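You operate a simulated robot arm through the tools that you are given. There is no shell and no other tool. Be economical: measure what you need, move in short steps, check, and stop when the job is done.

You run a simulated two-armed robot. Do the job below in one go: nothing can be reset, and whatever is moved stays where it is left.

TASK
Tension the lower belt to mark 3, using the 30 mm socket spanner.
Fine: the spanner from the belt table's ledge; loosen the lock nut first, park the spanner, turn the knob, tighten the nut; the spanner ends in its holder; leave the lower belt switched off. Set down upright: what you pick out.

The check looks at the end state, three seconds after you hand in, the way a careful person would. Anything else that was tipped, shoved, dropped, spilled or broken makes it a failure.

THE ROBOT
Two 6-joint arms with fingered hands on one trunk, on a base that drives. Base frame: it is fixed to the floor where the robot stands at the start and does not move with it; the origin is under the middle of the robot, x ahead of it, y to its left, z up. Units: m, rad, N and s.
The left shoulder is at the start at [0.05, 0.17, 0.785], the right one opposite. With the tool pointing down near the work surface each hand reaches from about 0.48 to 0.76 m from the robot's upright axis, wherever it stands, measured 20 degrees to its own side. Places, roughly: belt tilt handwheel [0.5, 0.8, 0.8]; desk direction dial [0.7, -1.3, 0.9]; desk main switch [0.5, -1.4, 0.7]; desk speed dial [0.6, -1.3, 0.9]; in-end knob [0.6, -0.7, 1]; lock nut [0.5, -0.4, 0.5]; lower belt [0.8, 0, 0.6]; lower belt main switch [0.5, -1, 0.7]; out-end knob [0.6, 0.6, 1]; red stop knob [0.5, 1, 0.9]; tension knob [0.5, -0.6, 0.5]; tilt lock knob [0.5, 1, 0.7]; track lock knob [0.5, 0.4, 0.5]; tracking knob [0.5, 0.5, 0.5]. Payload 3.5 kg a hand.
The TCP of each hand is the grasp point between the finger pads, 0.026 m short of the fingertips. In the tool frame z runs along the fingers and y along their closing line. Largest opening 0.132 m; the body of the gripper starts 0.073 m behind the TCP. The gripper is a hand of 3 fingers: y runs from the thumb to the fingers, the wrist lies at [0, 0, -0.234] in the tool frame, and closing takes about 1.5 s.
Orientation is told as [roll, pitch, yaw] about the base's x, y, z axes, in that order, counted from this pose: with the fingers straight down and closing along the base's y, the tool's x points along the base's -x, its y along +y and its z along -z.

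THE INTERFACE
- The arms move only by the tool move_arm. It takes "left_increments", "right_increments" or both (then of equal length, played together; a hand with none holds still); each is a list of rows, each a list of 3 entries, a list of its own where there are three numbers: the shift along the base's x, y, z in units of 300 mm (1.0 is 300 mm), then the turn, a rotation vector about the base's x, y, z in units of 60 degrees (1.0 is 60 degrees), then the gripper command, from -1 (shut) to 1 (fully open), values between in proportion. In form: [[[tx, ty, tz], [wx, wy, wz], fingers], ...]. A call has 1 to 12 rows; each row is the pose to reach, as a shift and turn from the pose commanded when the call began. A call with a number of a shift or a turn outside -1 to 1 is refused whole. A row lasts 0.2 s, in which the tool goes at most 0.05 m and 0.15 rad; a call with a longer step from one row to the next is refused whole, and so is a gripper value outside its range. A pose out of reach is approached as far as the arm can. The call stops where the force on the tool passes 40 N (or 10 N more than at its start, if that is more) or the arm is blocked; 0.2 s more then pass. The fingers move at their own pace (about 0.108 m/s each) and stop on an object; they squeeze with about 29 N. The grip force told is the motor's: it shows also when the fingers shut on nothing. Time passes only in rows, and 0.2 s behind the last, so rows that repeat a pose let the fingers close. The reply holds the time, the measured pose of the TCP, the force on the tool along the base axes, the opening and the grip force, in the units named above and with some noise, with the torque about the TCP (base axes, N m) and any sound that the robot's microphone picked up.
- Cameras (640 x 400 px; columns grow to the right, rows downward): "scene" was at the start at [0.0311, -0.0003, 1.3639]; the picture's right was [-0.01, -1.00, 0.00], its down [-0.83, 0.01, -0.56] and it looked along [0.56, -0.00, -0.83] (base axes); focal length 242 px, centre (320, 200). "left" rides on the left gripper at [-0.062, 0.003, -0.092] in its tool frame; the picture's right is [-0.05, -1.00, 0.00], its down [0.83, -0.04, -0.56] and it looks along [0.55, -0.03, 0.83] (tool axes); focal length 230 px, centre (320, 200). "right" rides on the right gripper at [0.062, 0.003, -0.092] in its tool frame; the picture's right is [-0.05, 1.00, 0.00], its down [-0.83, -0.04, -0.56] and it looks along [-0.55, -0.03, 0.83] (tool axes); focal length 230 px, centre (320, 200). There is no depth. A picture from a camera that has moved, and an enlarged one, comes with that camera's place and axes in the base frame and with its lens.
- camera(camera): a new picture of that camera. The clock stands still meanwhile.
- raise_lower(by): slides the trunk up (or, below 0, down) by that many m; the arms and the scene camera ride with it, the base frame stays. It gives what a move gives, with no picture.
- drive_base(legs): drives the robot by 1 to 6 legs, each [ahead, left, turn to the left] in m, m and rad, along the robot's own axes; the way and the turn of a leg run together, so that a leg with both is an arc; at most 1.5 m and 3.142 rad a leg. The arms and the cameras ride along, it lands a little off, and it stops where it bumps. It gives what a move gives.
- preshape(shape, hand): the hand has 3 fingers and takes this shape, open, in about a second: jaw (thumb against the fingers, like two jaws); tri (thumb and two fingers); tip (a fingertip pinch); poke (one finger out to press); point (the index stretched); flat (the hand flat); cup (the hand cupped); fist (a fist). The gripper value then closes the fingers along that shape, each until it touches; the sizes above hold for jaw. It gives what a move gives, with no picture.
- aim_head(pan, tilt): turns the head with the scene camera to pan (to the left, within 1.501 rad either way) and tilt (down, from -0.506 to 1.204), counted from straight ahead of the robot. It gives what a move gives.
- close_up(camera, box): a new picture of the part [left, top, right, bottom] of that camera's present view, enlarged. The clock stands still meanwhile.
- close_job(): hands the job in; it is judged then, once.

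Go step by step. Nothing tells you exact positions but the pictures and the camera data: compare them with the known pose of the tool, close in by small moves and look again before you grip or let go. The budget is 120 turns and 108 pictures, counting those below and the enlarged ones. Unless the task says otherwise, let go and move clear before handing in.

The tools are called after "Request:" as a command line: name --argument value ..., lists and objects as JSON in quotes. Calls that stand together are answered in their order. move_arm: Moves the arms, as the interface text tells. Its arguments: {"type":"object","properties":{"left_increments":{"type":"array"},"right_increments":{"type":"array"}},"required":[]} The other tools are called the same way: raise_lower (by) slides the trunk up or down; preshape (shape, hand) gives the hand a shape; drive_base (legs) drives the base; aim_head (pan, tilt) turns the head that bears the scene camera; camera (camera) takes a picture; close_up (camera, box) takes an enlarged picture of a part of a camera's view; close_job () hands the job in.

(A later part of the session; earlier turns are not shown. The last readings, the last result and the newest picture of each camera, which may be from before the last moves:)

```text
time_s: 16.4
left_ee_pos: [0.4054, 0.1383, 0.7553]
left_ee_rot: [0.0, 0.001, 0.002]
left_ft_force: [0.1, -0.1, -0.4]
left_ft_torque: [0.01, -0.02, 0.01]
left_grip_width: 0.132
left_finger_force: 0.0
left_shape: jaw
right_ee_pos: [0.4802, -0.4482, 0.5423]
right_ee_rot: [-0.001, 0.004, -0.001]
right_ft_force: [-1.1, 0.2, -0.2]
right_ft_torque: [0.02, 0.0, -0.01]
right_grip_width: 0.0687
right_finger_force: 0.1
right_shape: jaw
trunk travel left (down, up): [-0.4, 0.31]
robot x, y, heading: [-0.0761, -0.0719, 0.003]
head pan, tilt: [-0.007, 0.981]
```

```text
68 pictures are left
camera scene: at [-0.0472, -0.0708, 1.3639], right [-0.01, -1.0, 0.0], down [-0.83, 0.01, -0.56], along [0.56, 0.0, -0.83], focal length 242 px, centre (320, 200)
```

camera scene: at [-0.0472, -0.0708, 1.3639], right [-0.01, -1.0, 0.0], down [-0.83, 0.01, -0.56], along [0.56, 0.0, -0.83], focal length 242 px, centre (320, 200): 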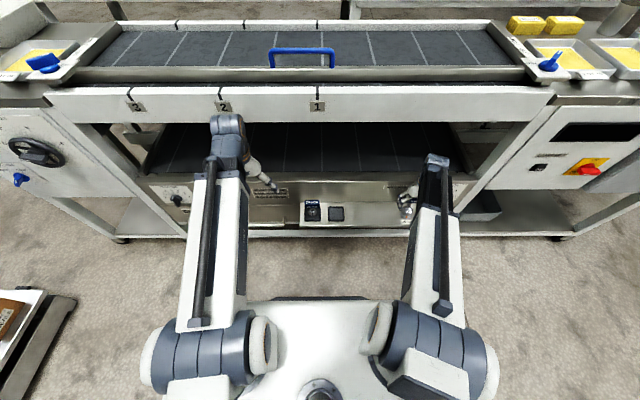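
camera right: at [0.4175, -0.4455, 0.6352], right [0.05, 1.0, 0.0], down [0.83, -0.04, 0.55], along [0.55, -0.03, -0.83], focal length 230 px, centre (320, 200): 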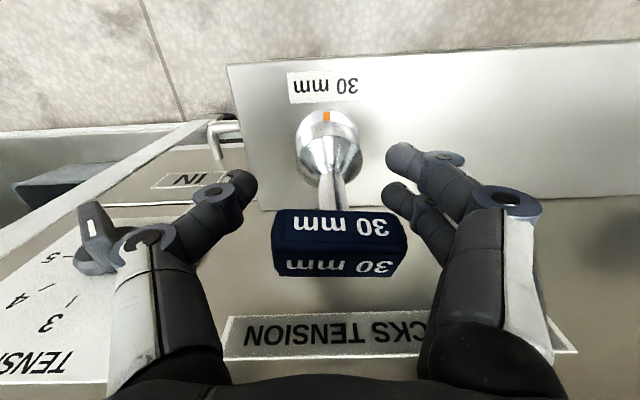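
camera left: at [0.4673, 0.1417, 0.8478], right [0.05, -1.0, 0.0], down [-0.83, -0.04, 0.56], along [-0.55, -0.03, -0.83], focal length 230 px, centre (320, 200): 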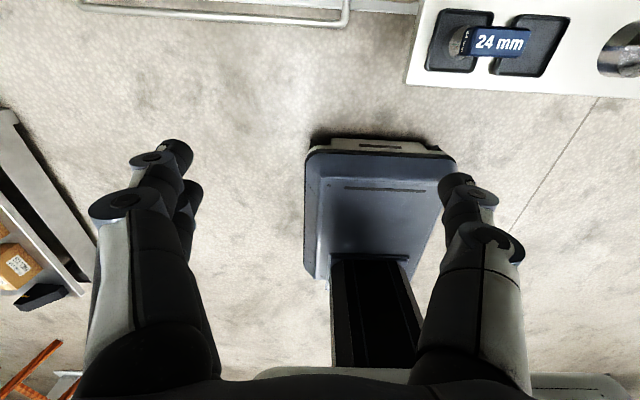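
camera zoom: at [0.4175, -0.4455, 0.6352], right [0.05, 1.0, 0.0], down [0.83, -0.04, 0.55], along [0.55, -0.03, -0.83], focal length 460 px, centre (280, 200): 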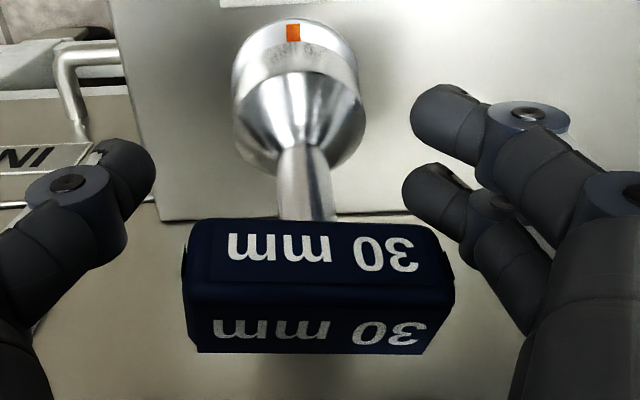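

The handle appears to lean away from me, so I'll raise to its height and re-grip at once before it can move further.

Request:
move_arm --right_increments '[[[0.03, 0.0, 0.05], [0, 0, 0], 0.0], [[0.03, 0.0, 0.05], [0, 0, 0], -1], [[0.03, 0.0, 0.05], [0, 0, 0], -1], [[0.03, 0.0, 0.05], [0, 0, 0], -1]]'

Request:
camera --camera "right"

Request:
close_up --camera "scene" --box '[380, 185, 430, 230]'

```text
time_s: 17.4
left_ee_pos: [0.4065, 0.1384, 0.7543]
left_ee_rot: [-0.001, 0.002, 0.001]
left_ft_force: [-0.9, 0.3, 0.5]
left_ft_torque: [0.0, 0.01, 0.03]
left_grip_width: 0.132
left_finger_force: 0.1
left_shape: jaw
right_ee_pos: [0.4896, -0.4474, 0.5583]
right_ee_rot: [-0.001, 0.002, 0.001]
right_ft_force: [-0.2, 1.0, -0.3]
right_ft_torque: [-0.01, -0.02, -0.05]
right_grip_width: 0.0
right_finger_force: 29.4
right_shape: jaw
trunk travel left (down, up): [-0.4, 0.31]
robot x, y, heading: [-0.0796, -0.0706, 0.002]
head pan, tilt: [-0.007, 0.981]
```

```text
67 pictures are left
camera right: at [0.4269, -0.445, 0.6505], right [0.05, 1.0, 0.0], down [0.83, -0.04, 0.55], along [0.55, -0.03, -0.83], focal length 230 px, centre (320, 200)
```

right: 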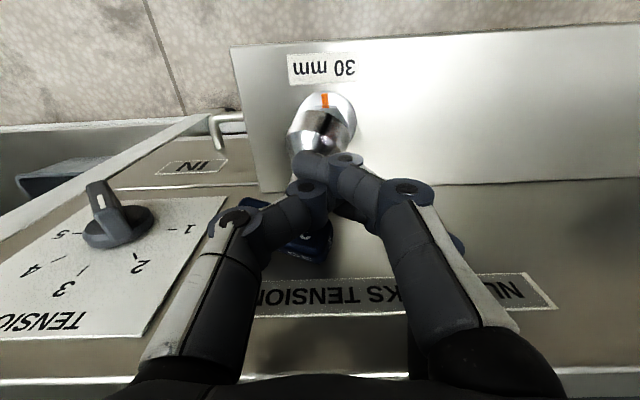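

```text
8.89 times, centred on (405, 208) of scene
camera zoom: at [-0.0472, -0.0708, 1.3639], right [-0.01, -1.0, 0.0], down [-0.83, 0.01, -0.56], along [0.56, 0.0, -0.83], focal length 2152 px, centre (-436, 133)
```

zoom: 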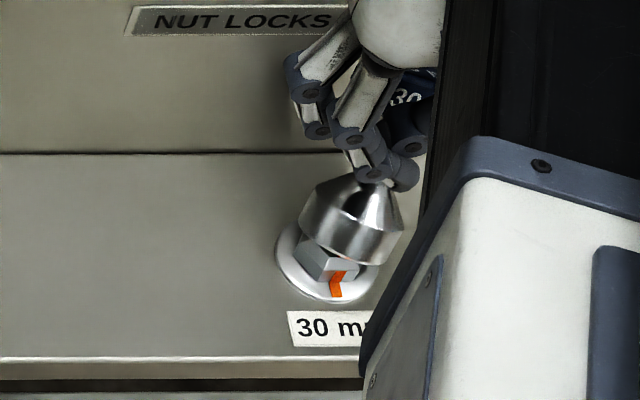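

Request:
close_up --camera "right" --box '[200, 70, 500, 300]'

Request:
close_up --camera "scene" --box '[395, 175, 435, 225]'

```text
1.74 times, centred on (350, 185) of right
camera zoom: at [0.4269, -0.445, 0.6505], right [0.05, 1.0, 0.0], down [0.83, -0.04, 0.55], along [0.55, -0.03, -0.83], focal length 400 px, centre (268, 226)
```

zoom: 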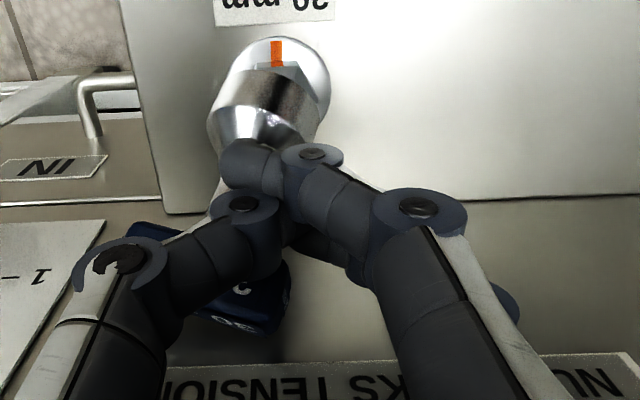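

```text
8.00 times, centred on (415, 200) of scene
camera zoom: at [-0.0472, -0.0708, 1.3639], right [-0.01, -1.0, 0.0], down [-0.83, 0.01, -0.56], along [0.56, 0.0, -0.83], focal length 1937 px, centre (-440, 200)
```

zoom: 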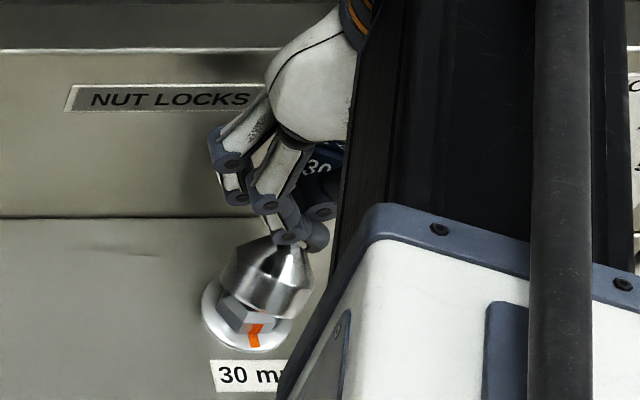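

Request:
move_arm --right_increments '[[[0, 0, 0], [0, 0, 0], -1]]'

Request:
close_up --camera "right" --box '[200, 70, 500, 300]'

```text
time_s: 17.8
left_ee_pos: [0.404, 0.1382, 0.755]
left_ee_rot: [0.001, 0.0, 0.001]
left_ft_force: [0.4, 0.5, 0.6]
left_ft_torque: [-0.02, -0.01, 0.01]
left_grip_width: 0.1317
left_finger_force: 0.1
left_shape: jaw
right_ee_pos: [0.4899, -0.4479, 0.5584]
right_ee_rot: [-0.001, 0.003, 0.0]
right_ft_force: [0.1, 0.1, -0.2]
right_ft_torque: [-0.03, 0.06, 0.0]
right_grip_width: 0.0
right_finger_force: 29.3
right_shape: jaw
trunk travel left (down, up): [-0.4, 0.31]
robot x, y, heading: [-0.0771, -0.0712, -0.006]
head pan, tilt: [-0.007, 0.981]
```

```text
1.74 times, centred on (350, 185) of right
camera zoom: at [0.4269, -0.4449, 0.6504], right [0.05, 1.0, 0.0], down [0.83, -0.04, 0.55], along [0.55, -0.03, -0.83], focal length 400 px, centre (268, 226)
```

zoom: 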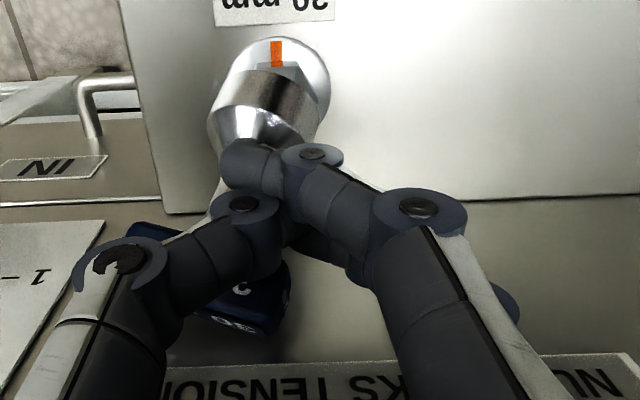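

The spanner is steady but leaning behind the closed fingers. I'll bring the left hand's camera round for a side view before touching anything.

Request:
move_arm --left_increments '[[[0, -0.09, 0], [0, 0, 0.14], 1], [[0.03, -0.18, 0], [0, 0, 0.28], 1], [[0.06, -0.27, 0], [0, 0, 0.42], 1], [[0.09, -0.36, 0], [0, 0, 0.56], 1], [[0.12, -0.45, 0], [0, 0, 0.7], 1], [[0.15, -0.54, -0.05], [0, 0, 0.84], 1], [[0.15, -0.6, -0.1], [0, 0, 0.98], 1], [[0.15, -0.6, -0.1], [0, 0, 0.98], 1]]'

Request:
camera --camera "left"

```text
time_s: 19.6
left_ee_pos: [0.4511, -0.041, 0.7228]
left_ee_rot: [0.001, 0.001, 1.029]
left_ft_force: [-0.6, -0.8, -0.4]
left_ft_torque: [0.0, 0.01, 0.02]
left_grip_width: 0.1322
left_finger_force: 0.0
left_shape: jaw
right_ee_pos: [0.4899, -0.4478, 0.558]
right_ee_rot: [0.0, 0.002, 0.001]
right_ft_force: [-0.6, 0.0, 0.2]
right_ft_torque: [-0.06, 0.0, 0.0]
right_grip_width: 0.0001
right_finger_force: 29.3
right_shape: jaw
trunk travel left (down, up): [-0.4, 0.31]
robot x, y, heading: [-0.0811, -0.0694, -0.001]
head pan, tilt: [-0.007, 0.981]
```

```text
62 pictures are left
camera left: at [0.4805, 0.0125, 0.8162], right [0.88, -0.47, 0.0], down [-0.39, -0.73, 0.56], along [-0.26, -0.49, -0.83], focal length 230 px, centre (320, 200)
```

left: 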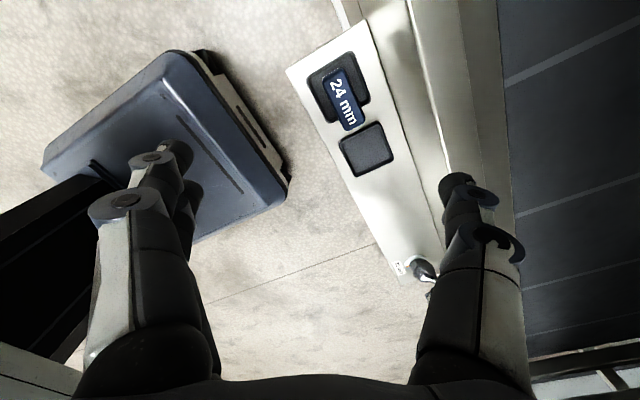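

Request:
move_arm --left_increments '[[[0.01, -0.02, 0], [-0.073, 0.039, 0.097], 1], [[0.02, -0.04, 0], [-0.147, 0.078, 0.193], 1], [[0.03, -0.06, 0], [-0.22, 0.117, 0.29], 1], [[0.04, -0.09, 0], [-0.293, 0.157, 0.387], 1], [[0.05, -0.12, -0.03], [-0.367, 0.196, 0.483], 1], [[0.06, -0.15, -0.06], [-0.44, 0.235, 0.58], 1], [[0.06, -0.15, -0.06], [-0.44, 0.235, 0.58], 1]]'

Request:
camera --camera "left"

```text
time_s: 21.2
left_ee_pos: [0.4571, 0.0198, 0.6328]
left_ee_rot: [0.092, 0.544, 1.596]
left_ft_force: [-0.4, 0.3, 0.0]
left_ft_torque: [0.02, 0.0, -0.02]
left_grip_width: 0.1317
left_finger_force: 0.1
left_shape: jaw
left hand out of reach, approached as far as the arm can: row 2, 3, 4, 5, 6, 7
right_ee_pos: [0.491, -0.4487, 0.5578]
right_ee_rot: [0.0, 0.004, 0.001]
right_ft_force: [-0.6, -0.3, -0.3]
right_ft_torque: [-0.02, 0.03, 0.03]
right_grip_width: 0.0001
right_finger_force: 28.6
right_shape: jaw
trunk travel left (down, up): [-0.4, 0.31]
robot x, y, heading: [-0.0809, -0.0728, 0.003]
head pan, tilt: [-0.007, 0.981]
```

```text
61 pictures are left
camera left: at [0.4609, 0.1198, 0.6809], right [0.99, 0.02, -0.11], down [0.1, -0.42, 0.9], along [-0.03, -0.91, -0.42], focal length 230 px, centre (320, 200)
```

left: 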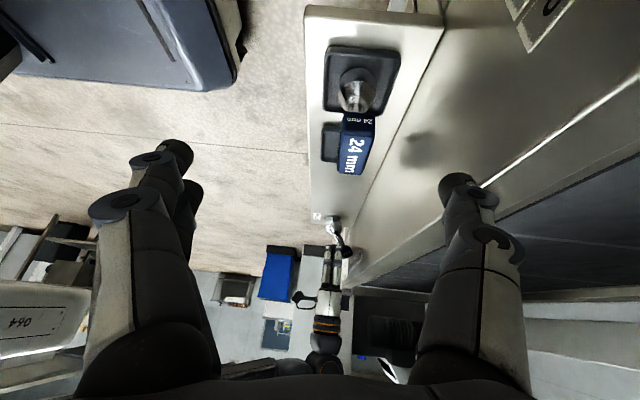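

Request:
close_up --camera "left" --box '[300, 200, 380, 260]'

```text
6.67 times, centred on (340, 230) of left
camera zoom: at [0.4609, 0.1198, 0.6809], right [0.99, 0.02, -0.11], down [0.1, -0.42, 0.9], along [-0.03, -0.91, -0.42], focal length 1534 px, centre (187, 0)
```

zoom: 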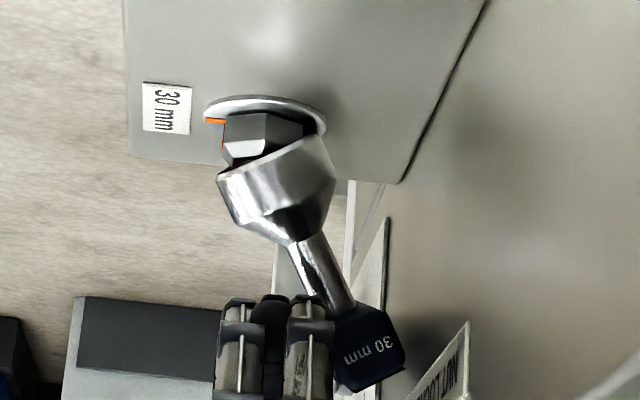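

The side view shows the spanner leaning back about 25° towards the panel, with the socket tipped over the nut and my fingers on the near side. I'll back the hand off towards the robot, raise it, and look at the handle from above.

Request:
move_arm --right_increments '[[[-0.06, 0, 0], [0, 0, 0], -1], [[-0.1, 0, 0.08], [0, 0, 0], -1], [[-0.1, 0, 0.2], [0, 0, 0], 0], [[-0.1, 0, 0.2], [0, 0, 0], 0.4]]'

Request:
camera --camera "right"

Request:
close_up --camera "left" --box '[300, 200, 380, 260]'

```text
time_s: 22.2
left_ee_pos: [0.4568, 0.02, 0.6327]
left_ee_rot: [0.091, 0.544, 1.593]
left_ft_force: [0.6, 0.3, -0.4]
left_ft_torque: [-0.01, 0.02, -0.01]
left_grip_width: 0.1321
left_finger_force: 0.1
left_shape: jaw
right_ee_pos: [0.4577, -0.4476, 0.6185]
right_ee_rot: [0.0, 0.005, 0.002]
right_ft_force: [0.3, -0.2, 0.3]
right_ft_torque: [0.0, 0.0, 0.0]
right_grip_width: 0.0871
right_finger_force: 0.1
right_shape: jaw
trunk travel left (down, up): [-0.4, 0.31]
robot x, y, heading: [-0.0828, -0.0734, 0.003]
head pan, tilt: [-0.007, 0.981]
```

```text
59 pictures are left
camera right: at [0.3961, -0.4444, 0.7102], right [0.05, 1.0, 0.0], down [0.83, -0.04, 0.55], along [0.55, -0.03, -0.83], focal length 230 px, centre (320, 200)
```

right: 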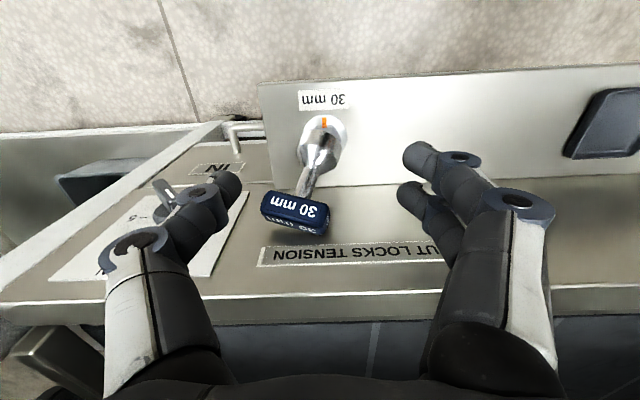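

```text
6.67 times, centred on (340, 230) of left
camera zoom: at [0.4609, 0.1196, 0.6814], right [0.99, 0.02, -0.11], down [0.1, -0.42, 0.9], along [-0.03, -0.91, -0.42], focal length 1534 px, centre (187, 0)
```

zoom: 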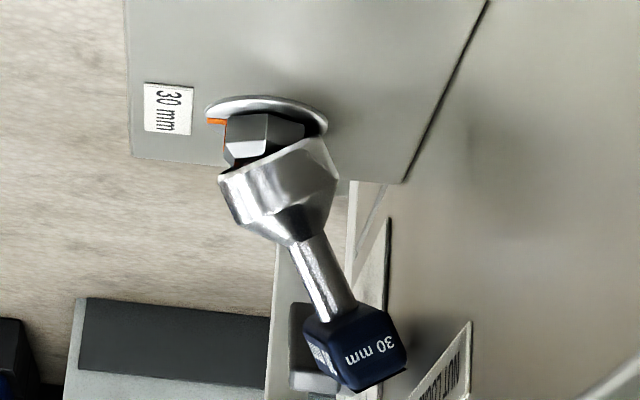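

The handle centre triangulates to about [0.516, -0.471, 0.547], leaning away and slightly right, with yaw about -17°. I'll align the hand to it above the handle before lowering.

Request:
move_arm --right_increments '[[[0, -0.03, 0.07], [0.08, 0, -0.095], 0.3], [[0.05, -0.08, 0.07], [0.16, 0, -0.19], 0.3], [[0.12, -0.14, 0.07], [0.25, 0, -0.285], 0.3], [[0.185, -0.14, 0.04], [0.25, 0, -0.285], 0.3], [[0.185, -0.14, 0.04], [0.25, 0, -0.285], 0.3]]'

Request:
camera --camera "right"

Request:
close_up --camera "left" --box '[290, 200, 390, 275]'

```text
time_s: 23.4
left_ee_pos: [0.4571, 0.0175, 0.6337]
left_ee_rot: [0.092, 0.545, 1.593]
left_ft_force: [0.2, 0.1, 0.3]
left_ft_torque: [0.02, 0.03, 0.0]
left_grip_width: 0.1319
left_finger_force: 0.1
left_shape: jaw
right_ee_pos: [0.5156, -0.4896, 0.6292]
right_ee_rot: [0.259, 0.039, -0.292]
right_ft_force: [0.2, -0.5, -0.4]
right_ft_torque: [0.0, -0.01, 0.01]
right_grip_width: 0.086
right_finger_force: 0.0
right_shape: jaw
trunk travel left (down, up): [-0.4, 0.31]
robot x, y, heading: [-0.0787, -0.071, 0.001]
head pan, tilt: [-0.007, 0.981]
```

```text
57 pictures are left
camera right: at [0.4521, -0.4925, 0.7219], right [0.34, 0.91, 0.25], down [0.76, -0.42, 0.49], along [0.55, 0.03, -0.83], focal length 230 px, centre (320, 200)
```

right: 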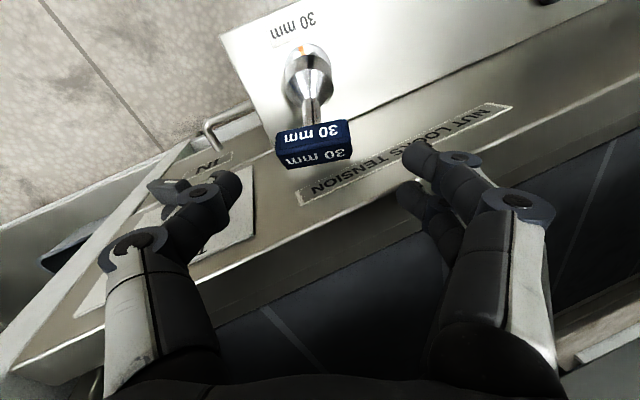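

```text
5.33 times, centred on (340, 238) of left
camera zoom: at [0.461, 0.1195, 0.6813], right [0.99, 0.02, -0.11], down [0.1, -0.42, 0.9], along [-0.03, -0.91, -0.42], focal length 1227 px, centre (213, 0)
```

zoom: 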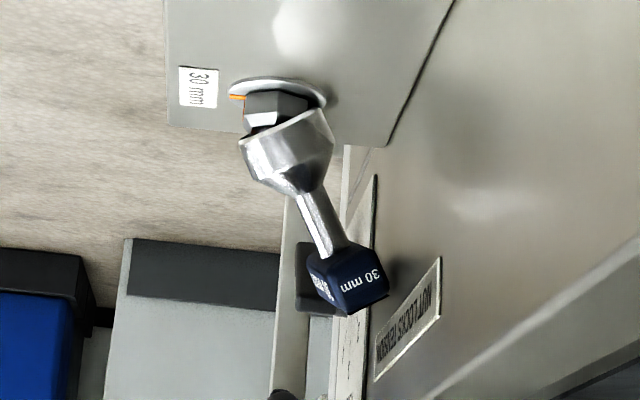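

Alignment confirmed. I'll lower onto the handle ends.

Request:
move_arm --right_increments '[[[-0.004, 0.025, -0.11], [0, 0, 0], 0.3], [[-0.009, 0.042, -0.19], [0, 0, 0], 0.3], [[-0.009, 0.058, -0.262], [0, 0, 0], 0.3], [[-0.009, 0.058, -0.262], [0, 0, 0], 0.3]]'

Request:
camera --camera "right"

Request:
close_up --camera "left" --box '[290, 200, 390, 275]'

```text
time_s: 23.8
left_ee_pos: [0.4558, 0.0182, 0.635]
left_ee_rot: [0.092, 0.544, 1.594]
left_ft_force: [0.3, -0.1, 0.5]
left_ft_torque: [0.01, -0.03, 0.03]
left_grip_width: 0.1319
left_finger_force: 0.1
left_shape: jaw
right_ee_pos: [0.5139, -0.4855, 0.6112]
right_ee_rot: [0.26, 0.028, -0.297]
right_ft_force: [-4.4, -1.2, 21.1]
right_ft_torque: [1.6, -0.85, 0.33]
right_grip_width: 0.0905
right_finger_force: 0.1
right_shape: jaw
trunk travel left (down, up): [-0.4, 0.31]
robot x, y, heading: [-0.0795, -0.0674, 0.001]
head pan, tilt: [-0.007, 0.981]
stopped in row 2 (right hand): the force on the tool passed its limit at 42 N (the readings are from after the stop); the commanded pose is now the measured one
```

```text
55 pictures are left
camera right: at [0.4507, -0.4884, 0.7023], right [0.34, 0.9, 0.26], down [0.75, -0.43, 0.5], along [0.56, 0.02, -0.83], focal length 230 px, centre (320, 200)
```

right: 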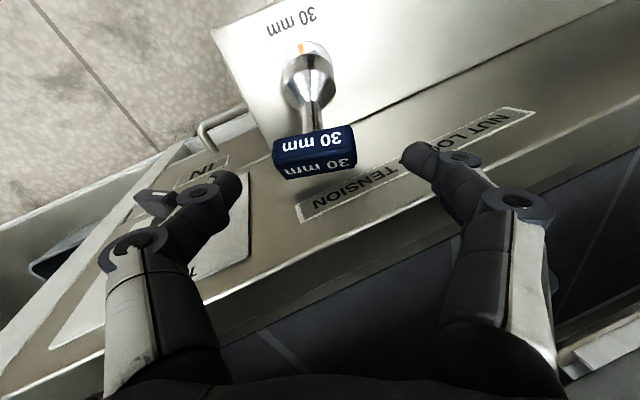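

```text
5.33 times, centred on (340, 238) of left
camera zoom: at [0.4602, 0.1195, 0.6824], right [0.99, 0.02, -0.1], down [0.1, -0.42, 0.9], along [-0.03, -0.91, -0.42], focal length 1227 px, centre (213, 0)
```

zoom: 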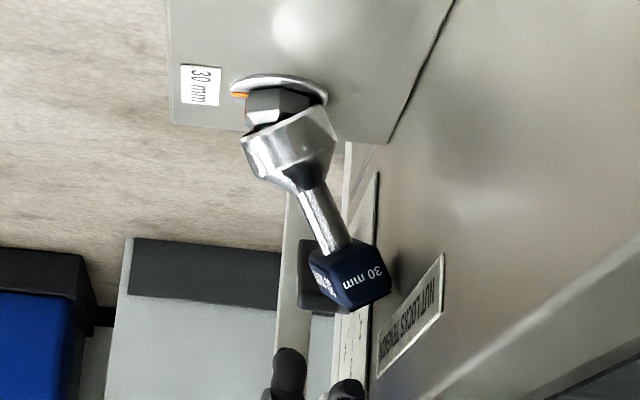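

A finger landed on the panel's top edge (x about 0.54, z about 0.605). I'll back off, take the yaw out and come down about 6 mm nearer to the robot.

Request:
move_arm --right_increments '[[[-0.02, 0.0, 0.06], [0, 0, 0.1], 0.3], [[-0.02, 0.0, 0.07], [0, 0, 0.2], 0.3], [[-0.02, 0.0, 0.07], [0, 0, 0.28], 0.3], [[-0.02, 0.01, 0.0], [0, 0, 0.28], 0.3], [[-0.02, 0.025, -0.08], [0, 0, 0.28], 0.3], [[-0.02, 0.04, -0.16], [0, 0, 0.28], 0.3], [[-0.02, 0.045, -0.203], [0, 0, 0.28], 0.3]]'

Request:
camera --camera "right"

Request:
close_up --camera "left" --box '[290, 200, 390, 275]'

```text
time_s: 25.4
left_ee_pos: [0.4583, 0.0194, 0.6347]
left_ee_rot: [0.092, 0.545, 1.593]
left_ft_force: [0.2, -0.5, 0.3]
left_ft_torque: [0.0, 0.01, 0.02]
left_grip_width: 0.132
left_finger_force: 0.1
left_shape: jaw
right_ee_pos: [0.5104, -0.4724, 0.5444]
right_ee_rot: [0.261, 0.031, -0.004]
right_ft_force: [-0.3, -0.2, -0.3]
right_ft_torque: [0.01, 0.02, -0.04]
right_grip_width: 0.0863
right_finger_force: 0.2
right_shape: jaw
trunk travel left (down, up): [-0.4, 0.31]
robot x, y, heading: [-0.078, -0.0719, -0.002]
head pan, tilt: [-0.007, 0.981]
```

```text
53 pictures are left
camera right: at [0.4494, -0.4934, 0.6363], right [0.06, 0.96, 0.26], down [0.85, -0.19, 0.5], along [0.53, 0.18, -0.83], focal length 230 px, centre (320, 200)
```

right: 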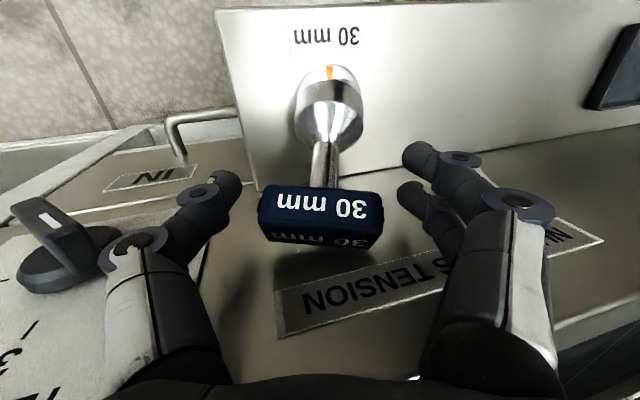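

```text
5.33 times, centred on (340, 238) of left
camera zoom: at [0.461, 0.1191, 0.6813], right [0.99, 0.02, -0.11], down [0.1, -0.42, 0.9], along [-0.03, -0.91, -0.42], focal length 1227 px, centre (213, 0)
```

zoom: 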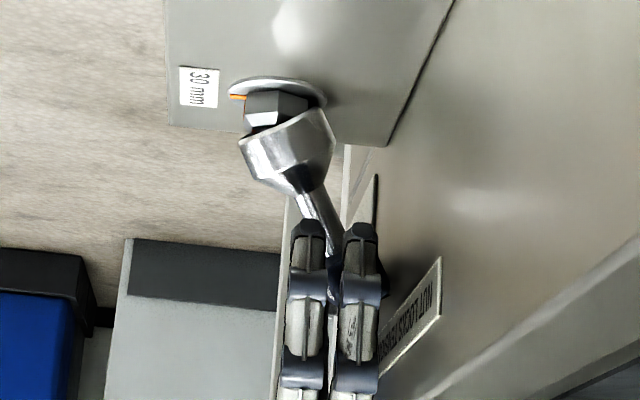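

The fingers straddle the handle cleanly, so I'll close.

Request:
move_arm --right_increments '[[[0, 0, 0], [0, 0, 0], 0], [[0, 0, 0], [0, 0, 0], -0.5], [[0, 0, 0], [0, 0, 0], -1], [[0, 0, 0], [0, 0, 0], -1], [[0, 0, 0], [0, 0, 0], -1]]'

Request:
camera --camera "right"

```text
time_s: 26.6
left_ee_pos: [0.4558, 0.019, 0.6337]
left_ee_rot: [0.092, 0.544, 1.594]
left_ft_force: [-0.1, 0.0, -1.2]
left_ft_torque: [0.0, 0.01, 0.0]
left_grip_width: 0.1318
left_finger_force: 0.0
left_shape: jaw
right_ee_pos: [0.509, -0.4737, 0.5448]
right_ee_rot: [0.261, 0.033, -0.005]
right_ft_force: [-7.0, 0.2, 0.1]
right_ft_torque: [0.06, 0.28, 0.09]
right_grip_width: 0.0368
right_finger_force: 29.0
right_shape: jaw
trunk travel left (down, up): [-0.4, 0.31]
robot x, y, heading: [-0.0814, -0.0702, -0.004]
head pan, tilt: [-0.007, 0.981]
```

```text
51 pictures are left
camera right: at [0.4487, -0.4935, 0.6366], right [0.06, 0.96, 0.26], down [0.85, -0.19, 0.5], along [0.53, 0.18, -0.83], focal length 230 px, centre (320, 200)
```

right: 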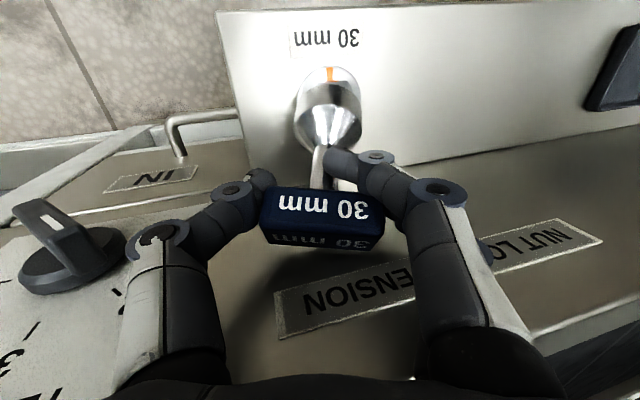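

It's held. I'll lift up and towards me, slowly at first.

Request:
move_arm --right_increments '[[[-0.01, 0, 0.04], [0, 0, 0], -1], [[-0.02, 0.0, 0.09], [0, 0, 0], -1], [[-0.04, 0.0, 0.18], [0, 0, 0], -1], [[-0.08, 0.0, 0.3], [0, 0, 0], -1], [[-0.12, 0.0, 0.4], [0, 0, 0], -1], [[-0.12, 0.0, 0.4], [-0.12, 0, 0], -1], [[-0.12, 0.0, 0.4], [-0.25, 0, 0], -1], [[-0.12, 0.0, 0.4], [-0.25, 0, 0], -1]]'

Request:
camera --camera "right"

Request:
camera --camera "left"

```text
time_s: 28.4
left_ee_pos: [0.4581, 0.0182, 0.6344]
left_ee_rot: [0.092, 0.545, 1.593]
left_ft_force: [-1.2, -0.3, -0.1]
left_ft_torque: [0.0, 0.0, -0.02]
left_grip_width: 0.1318
left_finger_force: 0.0
left_shape: jaw
right_ee_pos: [0.4738, -0.4721, 0.6668]
right_ee_rot: [-0.002, 0.03, -0.012]
right_ft_force: [0.5, 0.1, -2.5]
right_ft_torque: [-0.05, -0.02, -0.01]
right_grip_width: 0.0325
right_finger_force: 29.0
right_shape: jaw
trunk travel left (down, up): [-0.4, 0.31]
robot x, y, heading: [-0.0786, -0.0704, 0.004]
head pan, tilt: [-0.007, 0.981]
```

```text
50 pictures are left
camera right: at [0.4132, -0.4679, 0.7606], right [0.06, 1.0, 0.0], down [0.85, -0.05, 0.53], along [0.53, -0.04, -0.85], focal length 230 px, centre (320, 200)
```

right: 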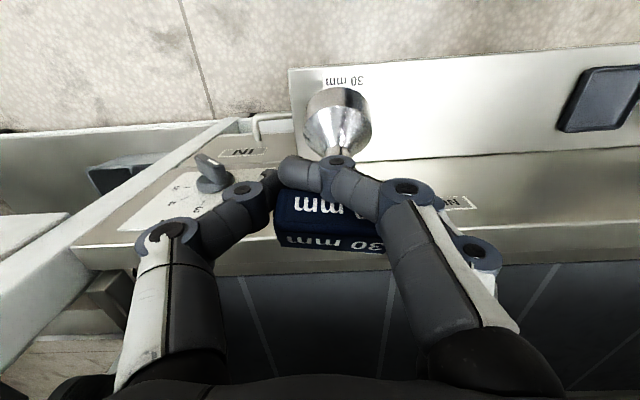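

```text
49 pictures are left
camera left: at [0.4611, 0.1191, 0.6813], right [0.99, 0.02, -0.11], down [0.1, -0.42, 0.9], along [-0.03, -0.91, -0.42], focal length 230 px, centre (320, 200)
```

left: 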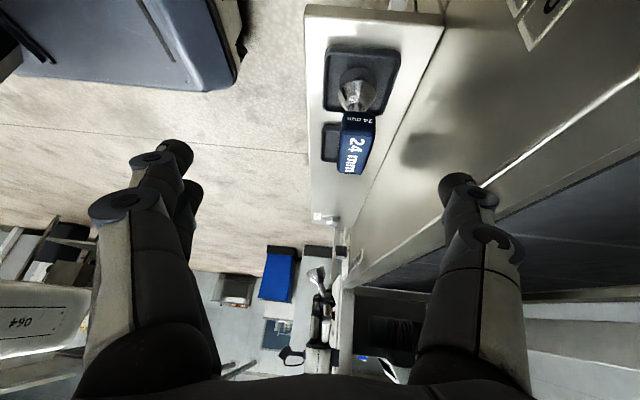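

Request:
close_up --camera "left" --box '[280, 240, 360, 300]'

Request:
close_up --camera "right" --box '[240, 70, 440, 270]'

```text
6.67 times, centred on (320, 270) of left
camera zoom: at [0.4611, 0.1191, 0.6813], right [0.99, 0.02, -0.11], down [0.1, -0.42, 0.9], along [-0.03, -0.91, -0.42], focal length 1534 px, centre (320, -267)
```

zoom: 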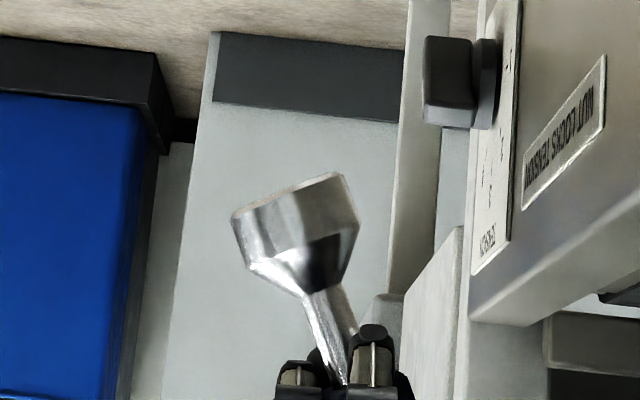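

```text
2.00 times, centred on (340, 170) of right
camera zoom: at [0.4132, -0.4679, 0.7606], right [0.06, 1.0, 0.0], down [0.85, -0.05, 0.53], along [0.53, -0.04, -0.85], focal length 460 px, centre (280, 260)
```

zoom: 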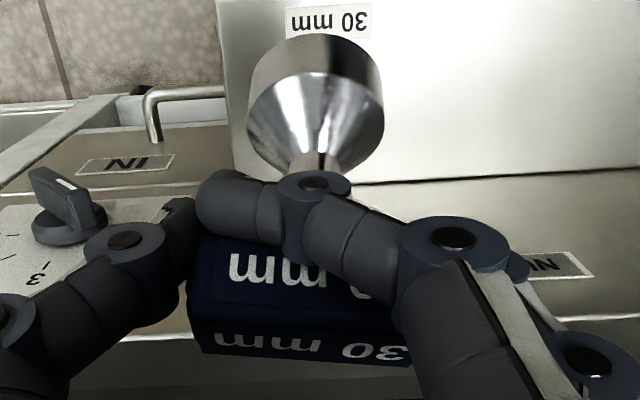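

The spanner is held tilted. I'll roll the hand so the socket mouth faces the left camera and I can see the hex orientation relative to the handle.

Request:
move_arm --right_increments '[[[0, 0, 0.05], [0.14, 0, 0], -1], [[0, 0, 0.1], [0.28, 0, 0], -1], [[0, 0, 0.15], [0.42, 0, 0], -1], [[0, 0, 0.2], [0.56, 0, 0], -1], [[0, 0, 0.2], [0.7, 0, 0], -1], [[0, 0, 0.2], [0.82, 0, 0], -1], [[0, 0, 0.2], [0.82, 0, 0], -1]]'

Request:
close_up --camera "left" --box '[260, 220, 380, 340]'

```text
time_s: 30.0
left_ee_pos: [0.4574, 0.0189, 0.6335]
left_ee_rot: [0.093, 0.544, 1.593]
left_ft_force: [0.4, -0.4, 0.3]
left_ft_torque: [-0.03, -0.04, -0.02]
left_grip_width: 0.1321
left_finger_force: 0.0
left_shape: jaw
right_ee_pos: [0.48, -0.4626, 0.7115]
right_ee_rot: [0.854, 0.023, 0.007]
right_ft_force: [-0.3, 0.2, -2.4]
right_ft_torque: [-0.07, -0.02, 0.0]
right_grip_width: 0.0325
right_finger_force: 29.5
right_shape: jaw
right hand out of reach, approached as far as the arm can: row 6, 7
trunk travel left (down, up): [-0.4, 0.31]
robot x, y, heading: [-0.0786, -0.0704, -0.005]
head pan, tilt: [-0.007, 0.981]
```

```text
3.33 times, centred on (320, 280) of left
camera zoom: at [0.4612, 0.119, 0.6813], right [0.99, 0.02, -0.11], down [0.1, -0.42, 0.9], along [-0.03, -0.91, -0.42], focal length 767 px, centre (320, -67)
```

zoom: 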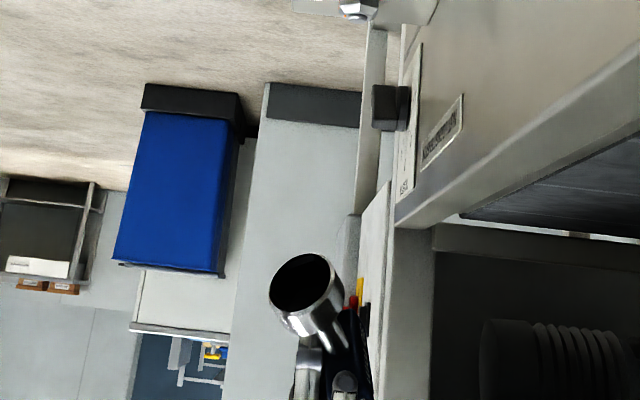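

Request:
close_up --camera "left" --box '[305, 292, 330, 317]'

```text
16.00 times, centred on (318, 304) of left
camera zoom: at [0.4612, 0.119, 0.6813], right [0.99, 0.02, -0.11], down [0.1, -0.42, 0.9], along [-0.03, -0.91, -0.42], focal length 3681 px, centre (360, -1472)
```

zoom: 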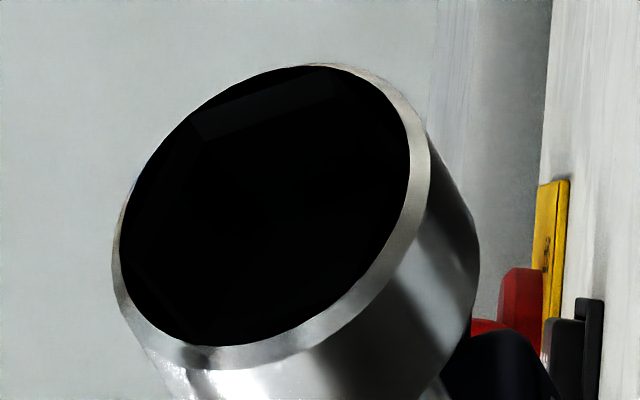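

The socket has a round lead-in and, deeper in, a hex turned 30° from the nut when the handle lies along y. So I'll engage with the handle at ±30° yaw. First I'll set the spanner upright in its tray to get a clean grip: drive back slightly, unroll the hand and move the left hand clear.

Request:
drive_base --legs '[[-0.09, 0, 0]]'

Request:
move_arm --left_increments '[[[0, 0.12, 0], [0, 0, 0], 1], [[0, 0.24, 0], [0, 0, 0], 1], [[0, 0.36, 0.03], [0, 0, 0], 1], [[0, 0.48, 0.06], [0, 0, 0], 1], [[0, 0.5, 0.1], [0, 0, 0], 1], [[0, 0.5, 0.1], [0, 0, 0], 1], [[0, 0.5, 0.1], [0, 0, 0], 1]]' --right_increments '[[[0, 0, 0], [-0.13, 0, 0], -1], [[0, 0, 0], [-0.26, 0, 0], -1], [[0, 0.05, 0], [-0.39, 0, 0], -1], [[0, 0.1, 0], [-0.52, 0, 0], -1], [[0, 0.15, 0], [-0.65, 0, 0], -1], [[0, 0.2, 0], [-0.78, 0, 0], -1], [[0, 0.2, 0], [-0.9, 0, 0], -1]]'

```text
time_s: 31.1
left_ee_pos: [0.3693, 0.0189, 0.6335]
left_ee_rot: [0.093, 0.546, 1.593]
left_ft_force: [0.3, 0.0, -0.7]
left_ft_torque: [-0.02, 0.03, 0.0]
left_grip_width: 0.1317
left_finger_force: 0.0
left_shape: jaw
right_ee_pos: [0.3925, -0.4629, 0.7113]
right_ee_rot: [0.852, 0.023, 0.007]
right_ft_force: [0.3, 1.0, -2.4]
right_ft_torque: [-0.09, 0.01, 0.0]
right_grip_width: 0.0324
right_finger_force: 29.5
right_shape: jaw
trunk travel left (down, up): [-0.4, 0.31]
robot x, y, heading: [-0.1667, -0.0738, 0.001]
head pan, tilt: [-0.007, 0.981]
```

```text
time_s: 32.7
left_ee_pos: [0.3697, 0.1685, 0.6628]
left_ee_rot: [0.091, 0.545, 1.594]
left_ft_force: [-0.3, 0.3, 0.6]
left_ft_torque: [0.0, -0.02, 0.0]
left_grip_width: 0.1319
left_finger_force: 0.1
left_shape: jaw
right_ee_pos: [0.3918, -0.403, 0.711]
right_ee_rot: [-0.094, 0.018, -0.012]
right_ft_force: [-0.1, -0.3, -3.1]
right_ft_torque: [-0.02, 0.02, -0.02]
right_grip_width: 0.0321
right_finger_force: 29.5
right_shape: jaw
trunk travel left (down, up): [-0.4, 0.31]
robot x, y, heading: [-0.1624, -0.0679, 0.002]
head pan, tilt: [-0.007, 0.981]
```

Request:
move_arm --right_increments '[[[0.06, 0.13, 0], [0, -0.07, 0], -1], [[0.12, 0.26, 0], [0, -0.14, 0], -1], [[0.18, 0.39, 0], [0, -0.21, 0], -1], [[0.24, 0.52, 0], [0, -0.28, 0], -1], [[0.27, 0.65, 0], [0, -0.35, 0], -1], [[0.27, 0.78, 0], [0, -0.42, 0], -1], [[0.27, 0.84, 0], [0, -0.42, 0], -1], [[0.27, 0.84, 0], [0, -0.42, 0], -1]]'

Request:
camera --camera "right"

Request:
camera --camera "left"

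```text
time_s: 34.5
left_ee_pos: [0.3689, 0.1672, 0.6636]
left_ee_rot: [0.093, 0.544, 1.594]
left_ft_force: [0.5, -0.6, -0.1]
left_ft_torque: [0.01, -0.01, 0.01]
left_grip_width: 0.1321
left_finger_force: 0.0
left_shape: jaw
right_ee_pos: [0.4732, -0.1488, 0.7117]
right_ee_rot: [-0.085, -0.422, -0.016]
right_ft_force: [0.6, -0.2, -2.9]
right_ft_torque: [0.0, 0.03, 0.01]
right_grip_width: 0.0319
right_finger_force: 28.9
right_shape: jaw
trunk travel left (down, up): [-0.4, 0.31]
robot x, y, heading: [-0.1667, -0.0711, 0.001]
head pan, tilt: [-0.007, 0.981]
```

```text
44 pictures are left
camera right: at [0.3778, -0.137, 0.7701], right [0.1, 0.99, -0.06], down [0.53, 0.0, 0.85], along [0.84, -0.11, -0.53], focal length 230 px, centre (320, 200)
```

right: 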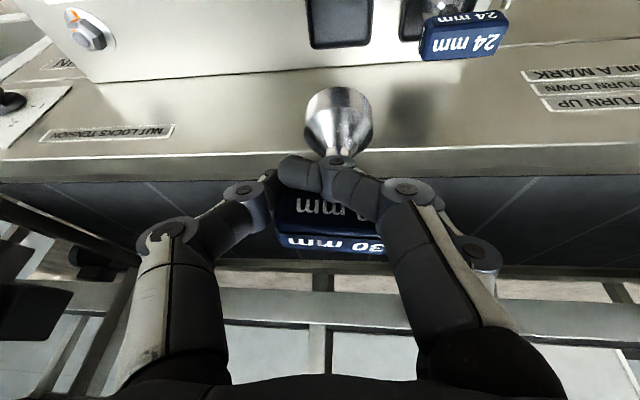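

```text
43 pictures are left
camera left: at [0.3728, 0.2686, 0.711], right [0.99, 0.02, -0.11], down [0.1, -0.42, 0.9], along [-0.03, -0.91, -0.42], focal length 230 px, centre (320, 200)
```

left: 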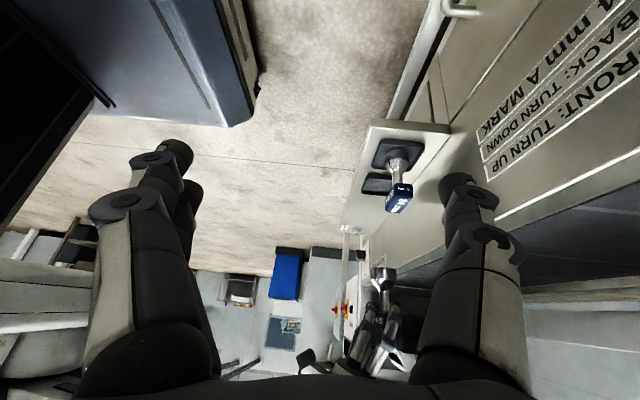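

Request:
close_up --camera "left" --box '[330, 120, 450, 340]'

Request:
close_up --camera "scene" --box '[280, 110, 400, 220]'

```text
1.82 times, centred on (390, 230) of left
camera zoom: at [0.3728, 0.2686, 0.711], right [0.99, 0.02, -0.11], down [0.1, -0.42, 0.9], along [-0.03, -0.91, -0.42], focal length 418 px, centre (193, 146)
```

zoom: 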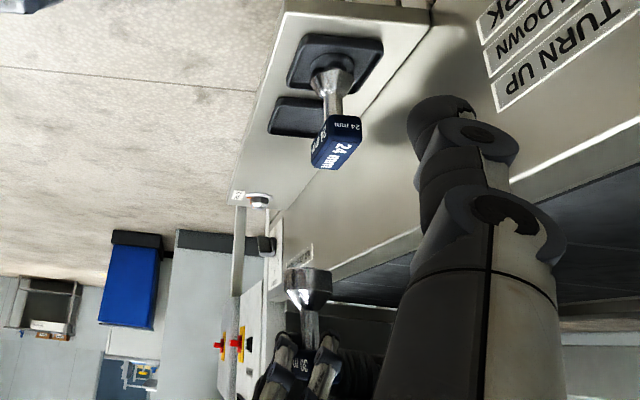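

```text
3.64 times, centred on (340, 165) of scene
camera zoom: at [-0.1351, -0.0709, 1.3639], right [-0.01, -1.0, 0.0], down [-0.83, 0.01, -0.56], along [0.56, 0.0, -0.83], focal length 881 px, centre (247, 327)
```

zoom: 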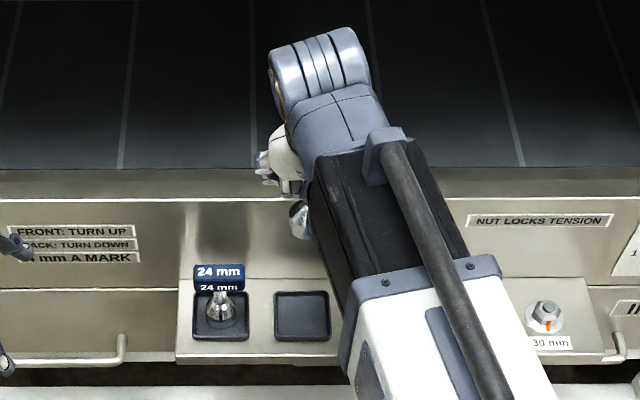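

Request:
close_up --camera "left" --box '[350, 255, 430, 345]'

Request:
close_up --camera "right" --box '[250, 70, 430, 270]'

```text
4.44 times, centred on (390, 300) of left
camera zoom: at [0.3728, 0.2686, 0.711], right [0.99, 0.02, -0.11], down [0.1, -0.42, 0.9], along [-0.03, -0.91, -0.42], focal length 1022 px, centre (9, -244)
```

zoom: 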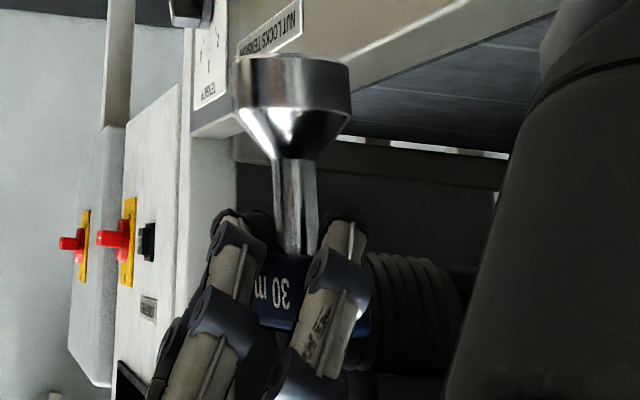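

```text
2.00 times, centred on (340, 170) of right
camera zoom: at [0.3778, -0.137, 0.7701], right [0.1, 0.99, -0.06], down [0.53, 0.0, 0.85], along [0.84, -0.11, -0.53], focal length 460 px, centre (280, 260)
```

zoom: 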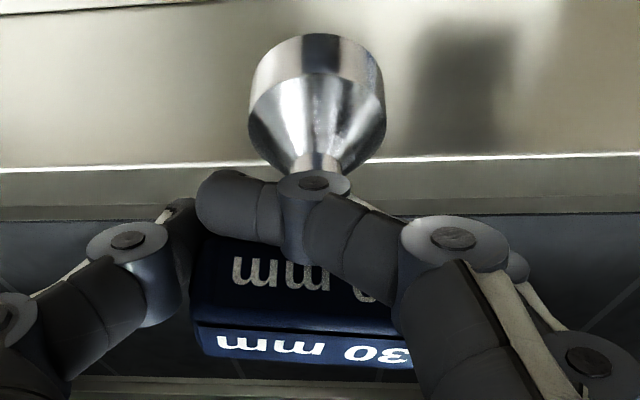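

The spanner now hangs upright and its axis is within a few mm of the tray centre. I'll lower most of the way and check.

Request:
move_arm --right_increments '[[[0.007, -0.007, -0.1], [0, 0, 0], -1], [[0.007, -0.007, -0.2], [0, 0, 0], -1], [[0.007, -0.007, -0.3], [0, 0, 0], -1], [[0.007, -0.007, -0.4], [0, 0, 0], -1], [[0.007, -0.007, -0.45], [0, 0, 0], -1], [[0.007, -0.007, -0.45], [0, 0, 0], -1]]'

Request:
close_up --camera "right" --box '[220, 40, 460, 270]'

Request:
close_up --camera "left" --box '[340, 130, 440, 240]'

Request:
close_up --camera "scene" --box '[320, 160, 380, 215]'

```text
time_s: 35.9
left_ee_pos: [0.369, 0.1675, 0.6627]
left_ee_rot: [0.092, 0.542, 1.593]
left_ft_force: [0.5, -0.2, 0.8]
left_ft_torque: [0.0, 0.02, 0.0]
left_grip_width: 0.132
left_finger_force: 0.0
left_shape: jaw
right_ee_pos: [0.4764, -0.1527, 0.578]
right_ee_rot: [-0.087, -0.421, -0.016]
right_ft_force: [0.6, -0.6, -2.4]
right_ft_torque: [0.0, 0.03, -0.02]
right_grip_width: 0.0318
right_finger_force: 28.3
right_shape: jaw
trunk travel left (down, up): [-0.4, 0.31]
robot x, y, heading: [-0.1684, -0.0713, 0.005]
head pan, tilt: [-0.007, 0.981]
```

```text
1.74 times, centred on (340, 155) of right
camera zoom: at [0.3801, -0.1407, 0.6362], right [0.1, 0.99, -0.06], down [0.53, 0.0, 0.85], along [0.84, -0.11, -0.53], focal length 400 px, centre (285, 278)
```

zoom: 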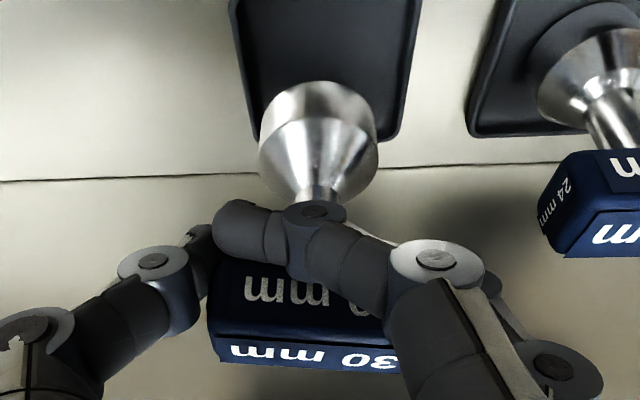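

```text
3.64 times, centred on (390, 185) of left
camera zoom: at [0.3728, 0.2685, 0.7111], right [0.99, 0.02, -0.11], down [0.1, -0.42, 0.9], along [-0.03, -0.91, -0.42], focal length 837 px, centre (66, 254)
```

zoom: 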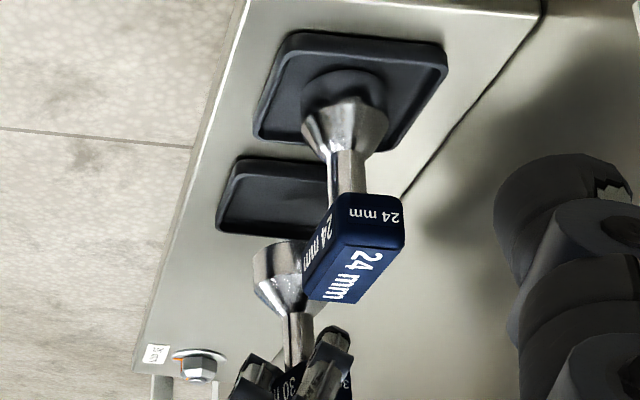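

```text
7.27 times, centred on (350, 188) of scene
camera zoom: at [-0.135, -0.071, 1.3639], right [-0.01, -1.0, 0.0], down [-0.83, 0.01, -0.56], along [0.56, 0.0, -0.83], focal length 1761 px, centre (102, 291)
```

zoom: 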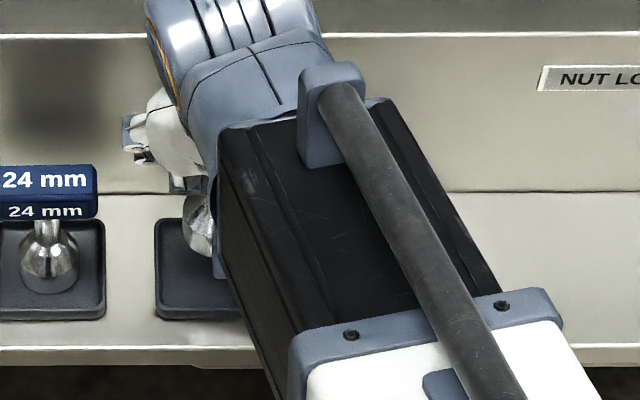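

The socket needs about 4 mm in +x and +y. I'll shift, then lower to contact with the tray floor.

Request:
move_arm --right_increments '[[[0.013, 0.013, -0.02], [0, 0, 0], -1], [[0.013, 0.013, -0.04], [0, 0, 0], -1], [[0.013, 0.013, -0.06], [0, 0, 0], -1], [[0.013, 0.013, -0.075], [0, 0, 0], -1], [[0.013, 0.013, -0.083], [0, 0, 0], -1]]'

Request:
close_up --camera "right" --box '[220, 40, 460, 270]'

Request:
close_up --camera "left" --box '[340, 130, 440, 240]'

```text
time_s: 37.1
left_ee_pos: [0.3678, 0.1682, 0.6632]
left_ee_rot: [0.093, 0.545, 1.592]
left_ft_force: [0.1, 1.6, 0.4]
left_ft_torque: [-0.02, 0.0, 0.01]
left_grip_width: 0.132
left_finger_force: 0.1
left_shape: jaw
right_ee_pos: [0.4799, -0.1459, 0.5537]
right_ee_rot: [-0.085, -0.422, -0.016]
right_ft_force: [-0.4, -0.4, -2.7]
right_ft_torque: [0.0, 0.04, 0.01]
right_grip_width: 0.0318
right_finger_force: 29.5
right_shape: jaw
trunk travel left (down, up): [-0.4, 0.31]
robot x, y, heading: [-0.1679, -0.0732, 0.001]
head pan, tilt: [-0.007, 0.981]
```

```text
1.74 times, centred on (340, 155) of right
camera zoom: at [0.3839, -0.1347, 0.6116], right [0.1, 0.99, -0.06], down [0.53, 0.0, 0.85], along [0.84, -0.11, -0.53], focal length 400 px, centre (285, 278)
```

zoom: 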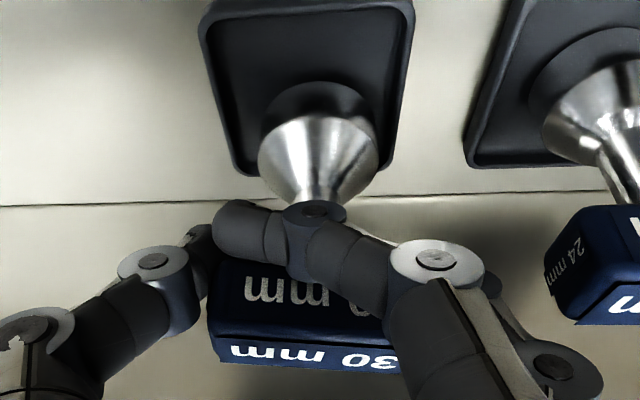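

```text
3.64 times, centred on (390, 185) of left
camera zoom: at [0.3728, 0.2685, 0.7111], right [0.99, 0.02, -0.11], down [0.1, -0.42, 0.9], along [-0.03, -0.91, -0.42], focal length 837 px, centre (66, 254)
```

zoom: 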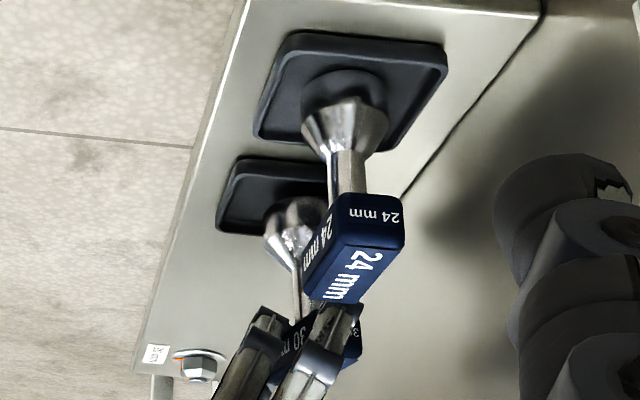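

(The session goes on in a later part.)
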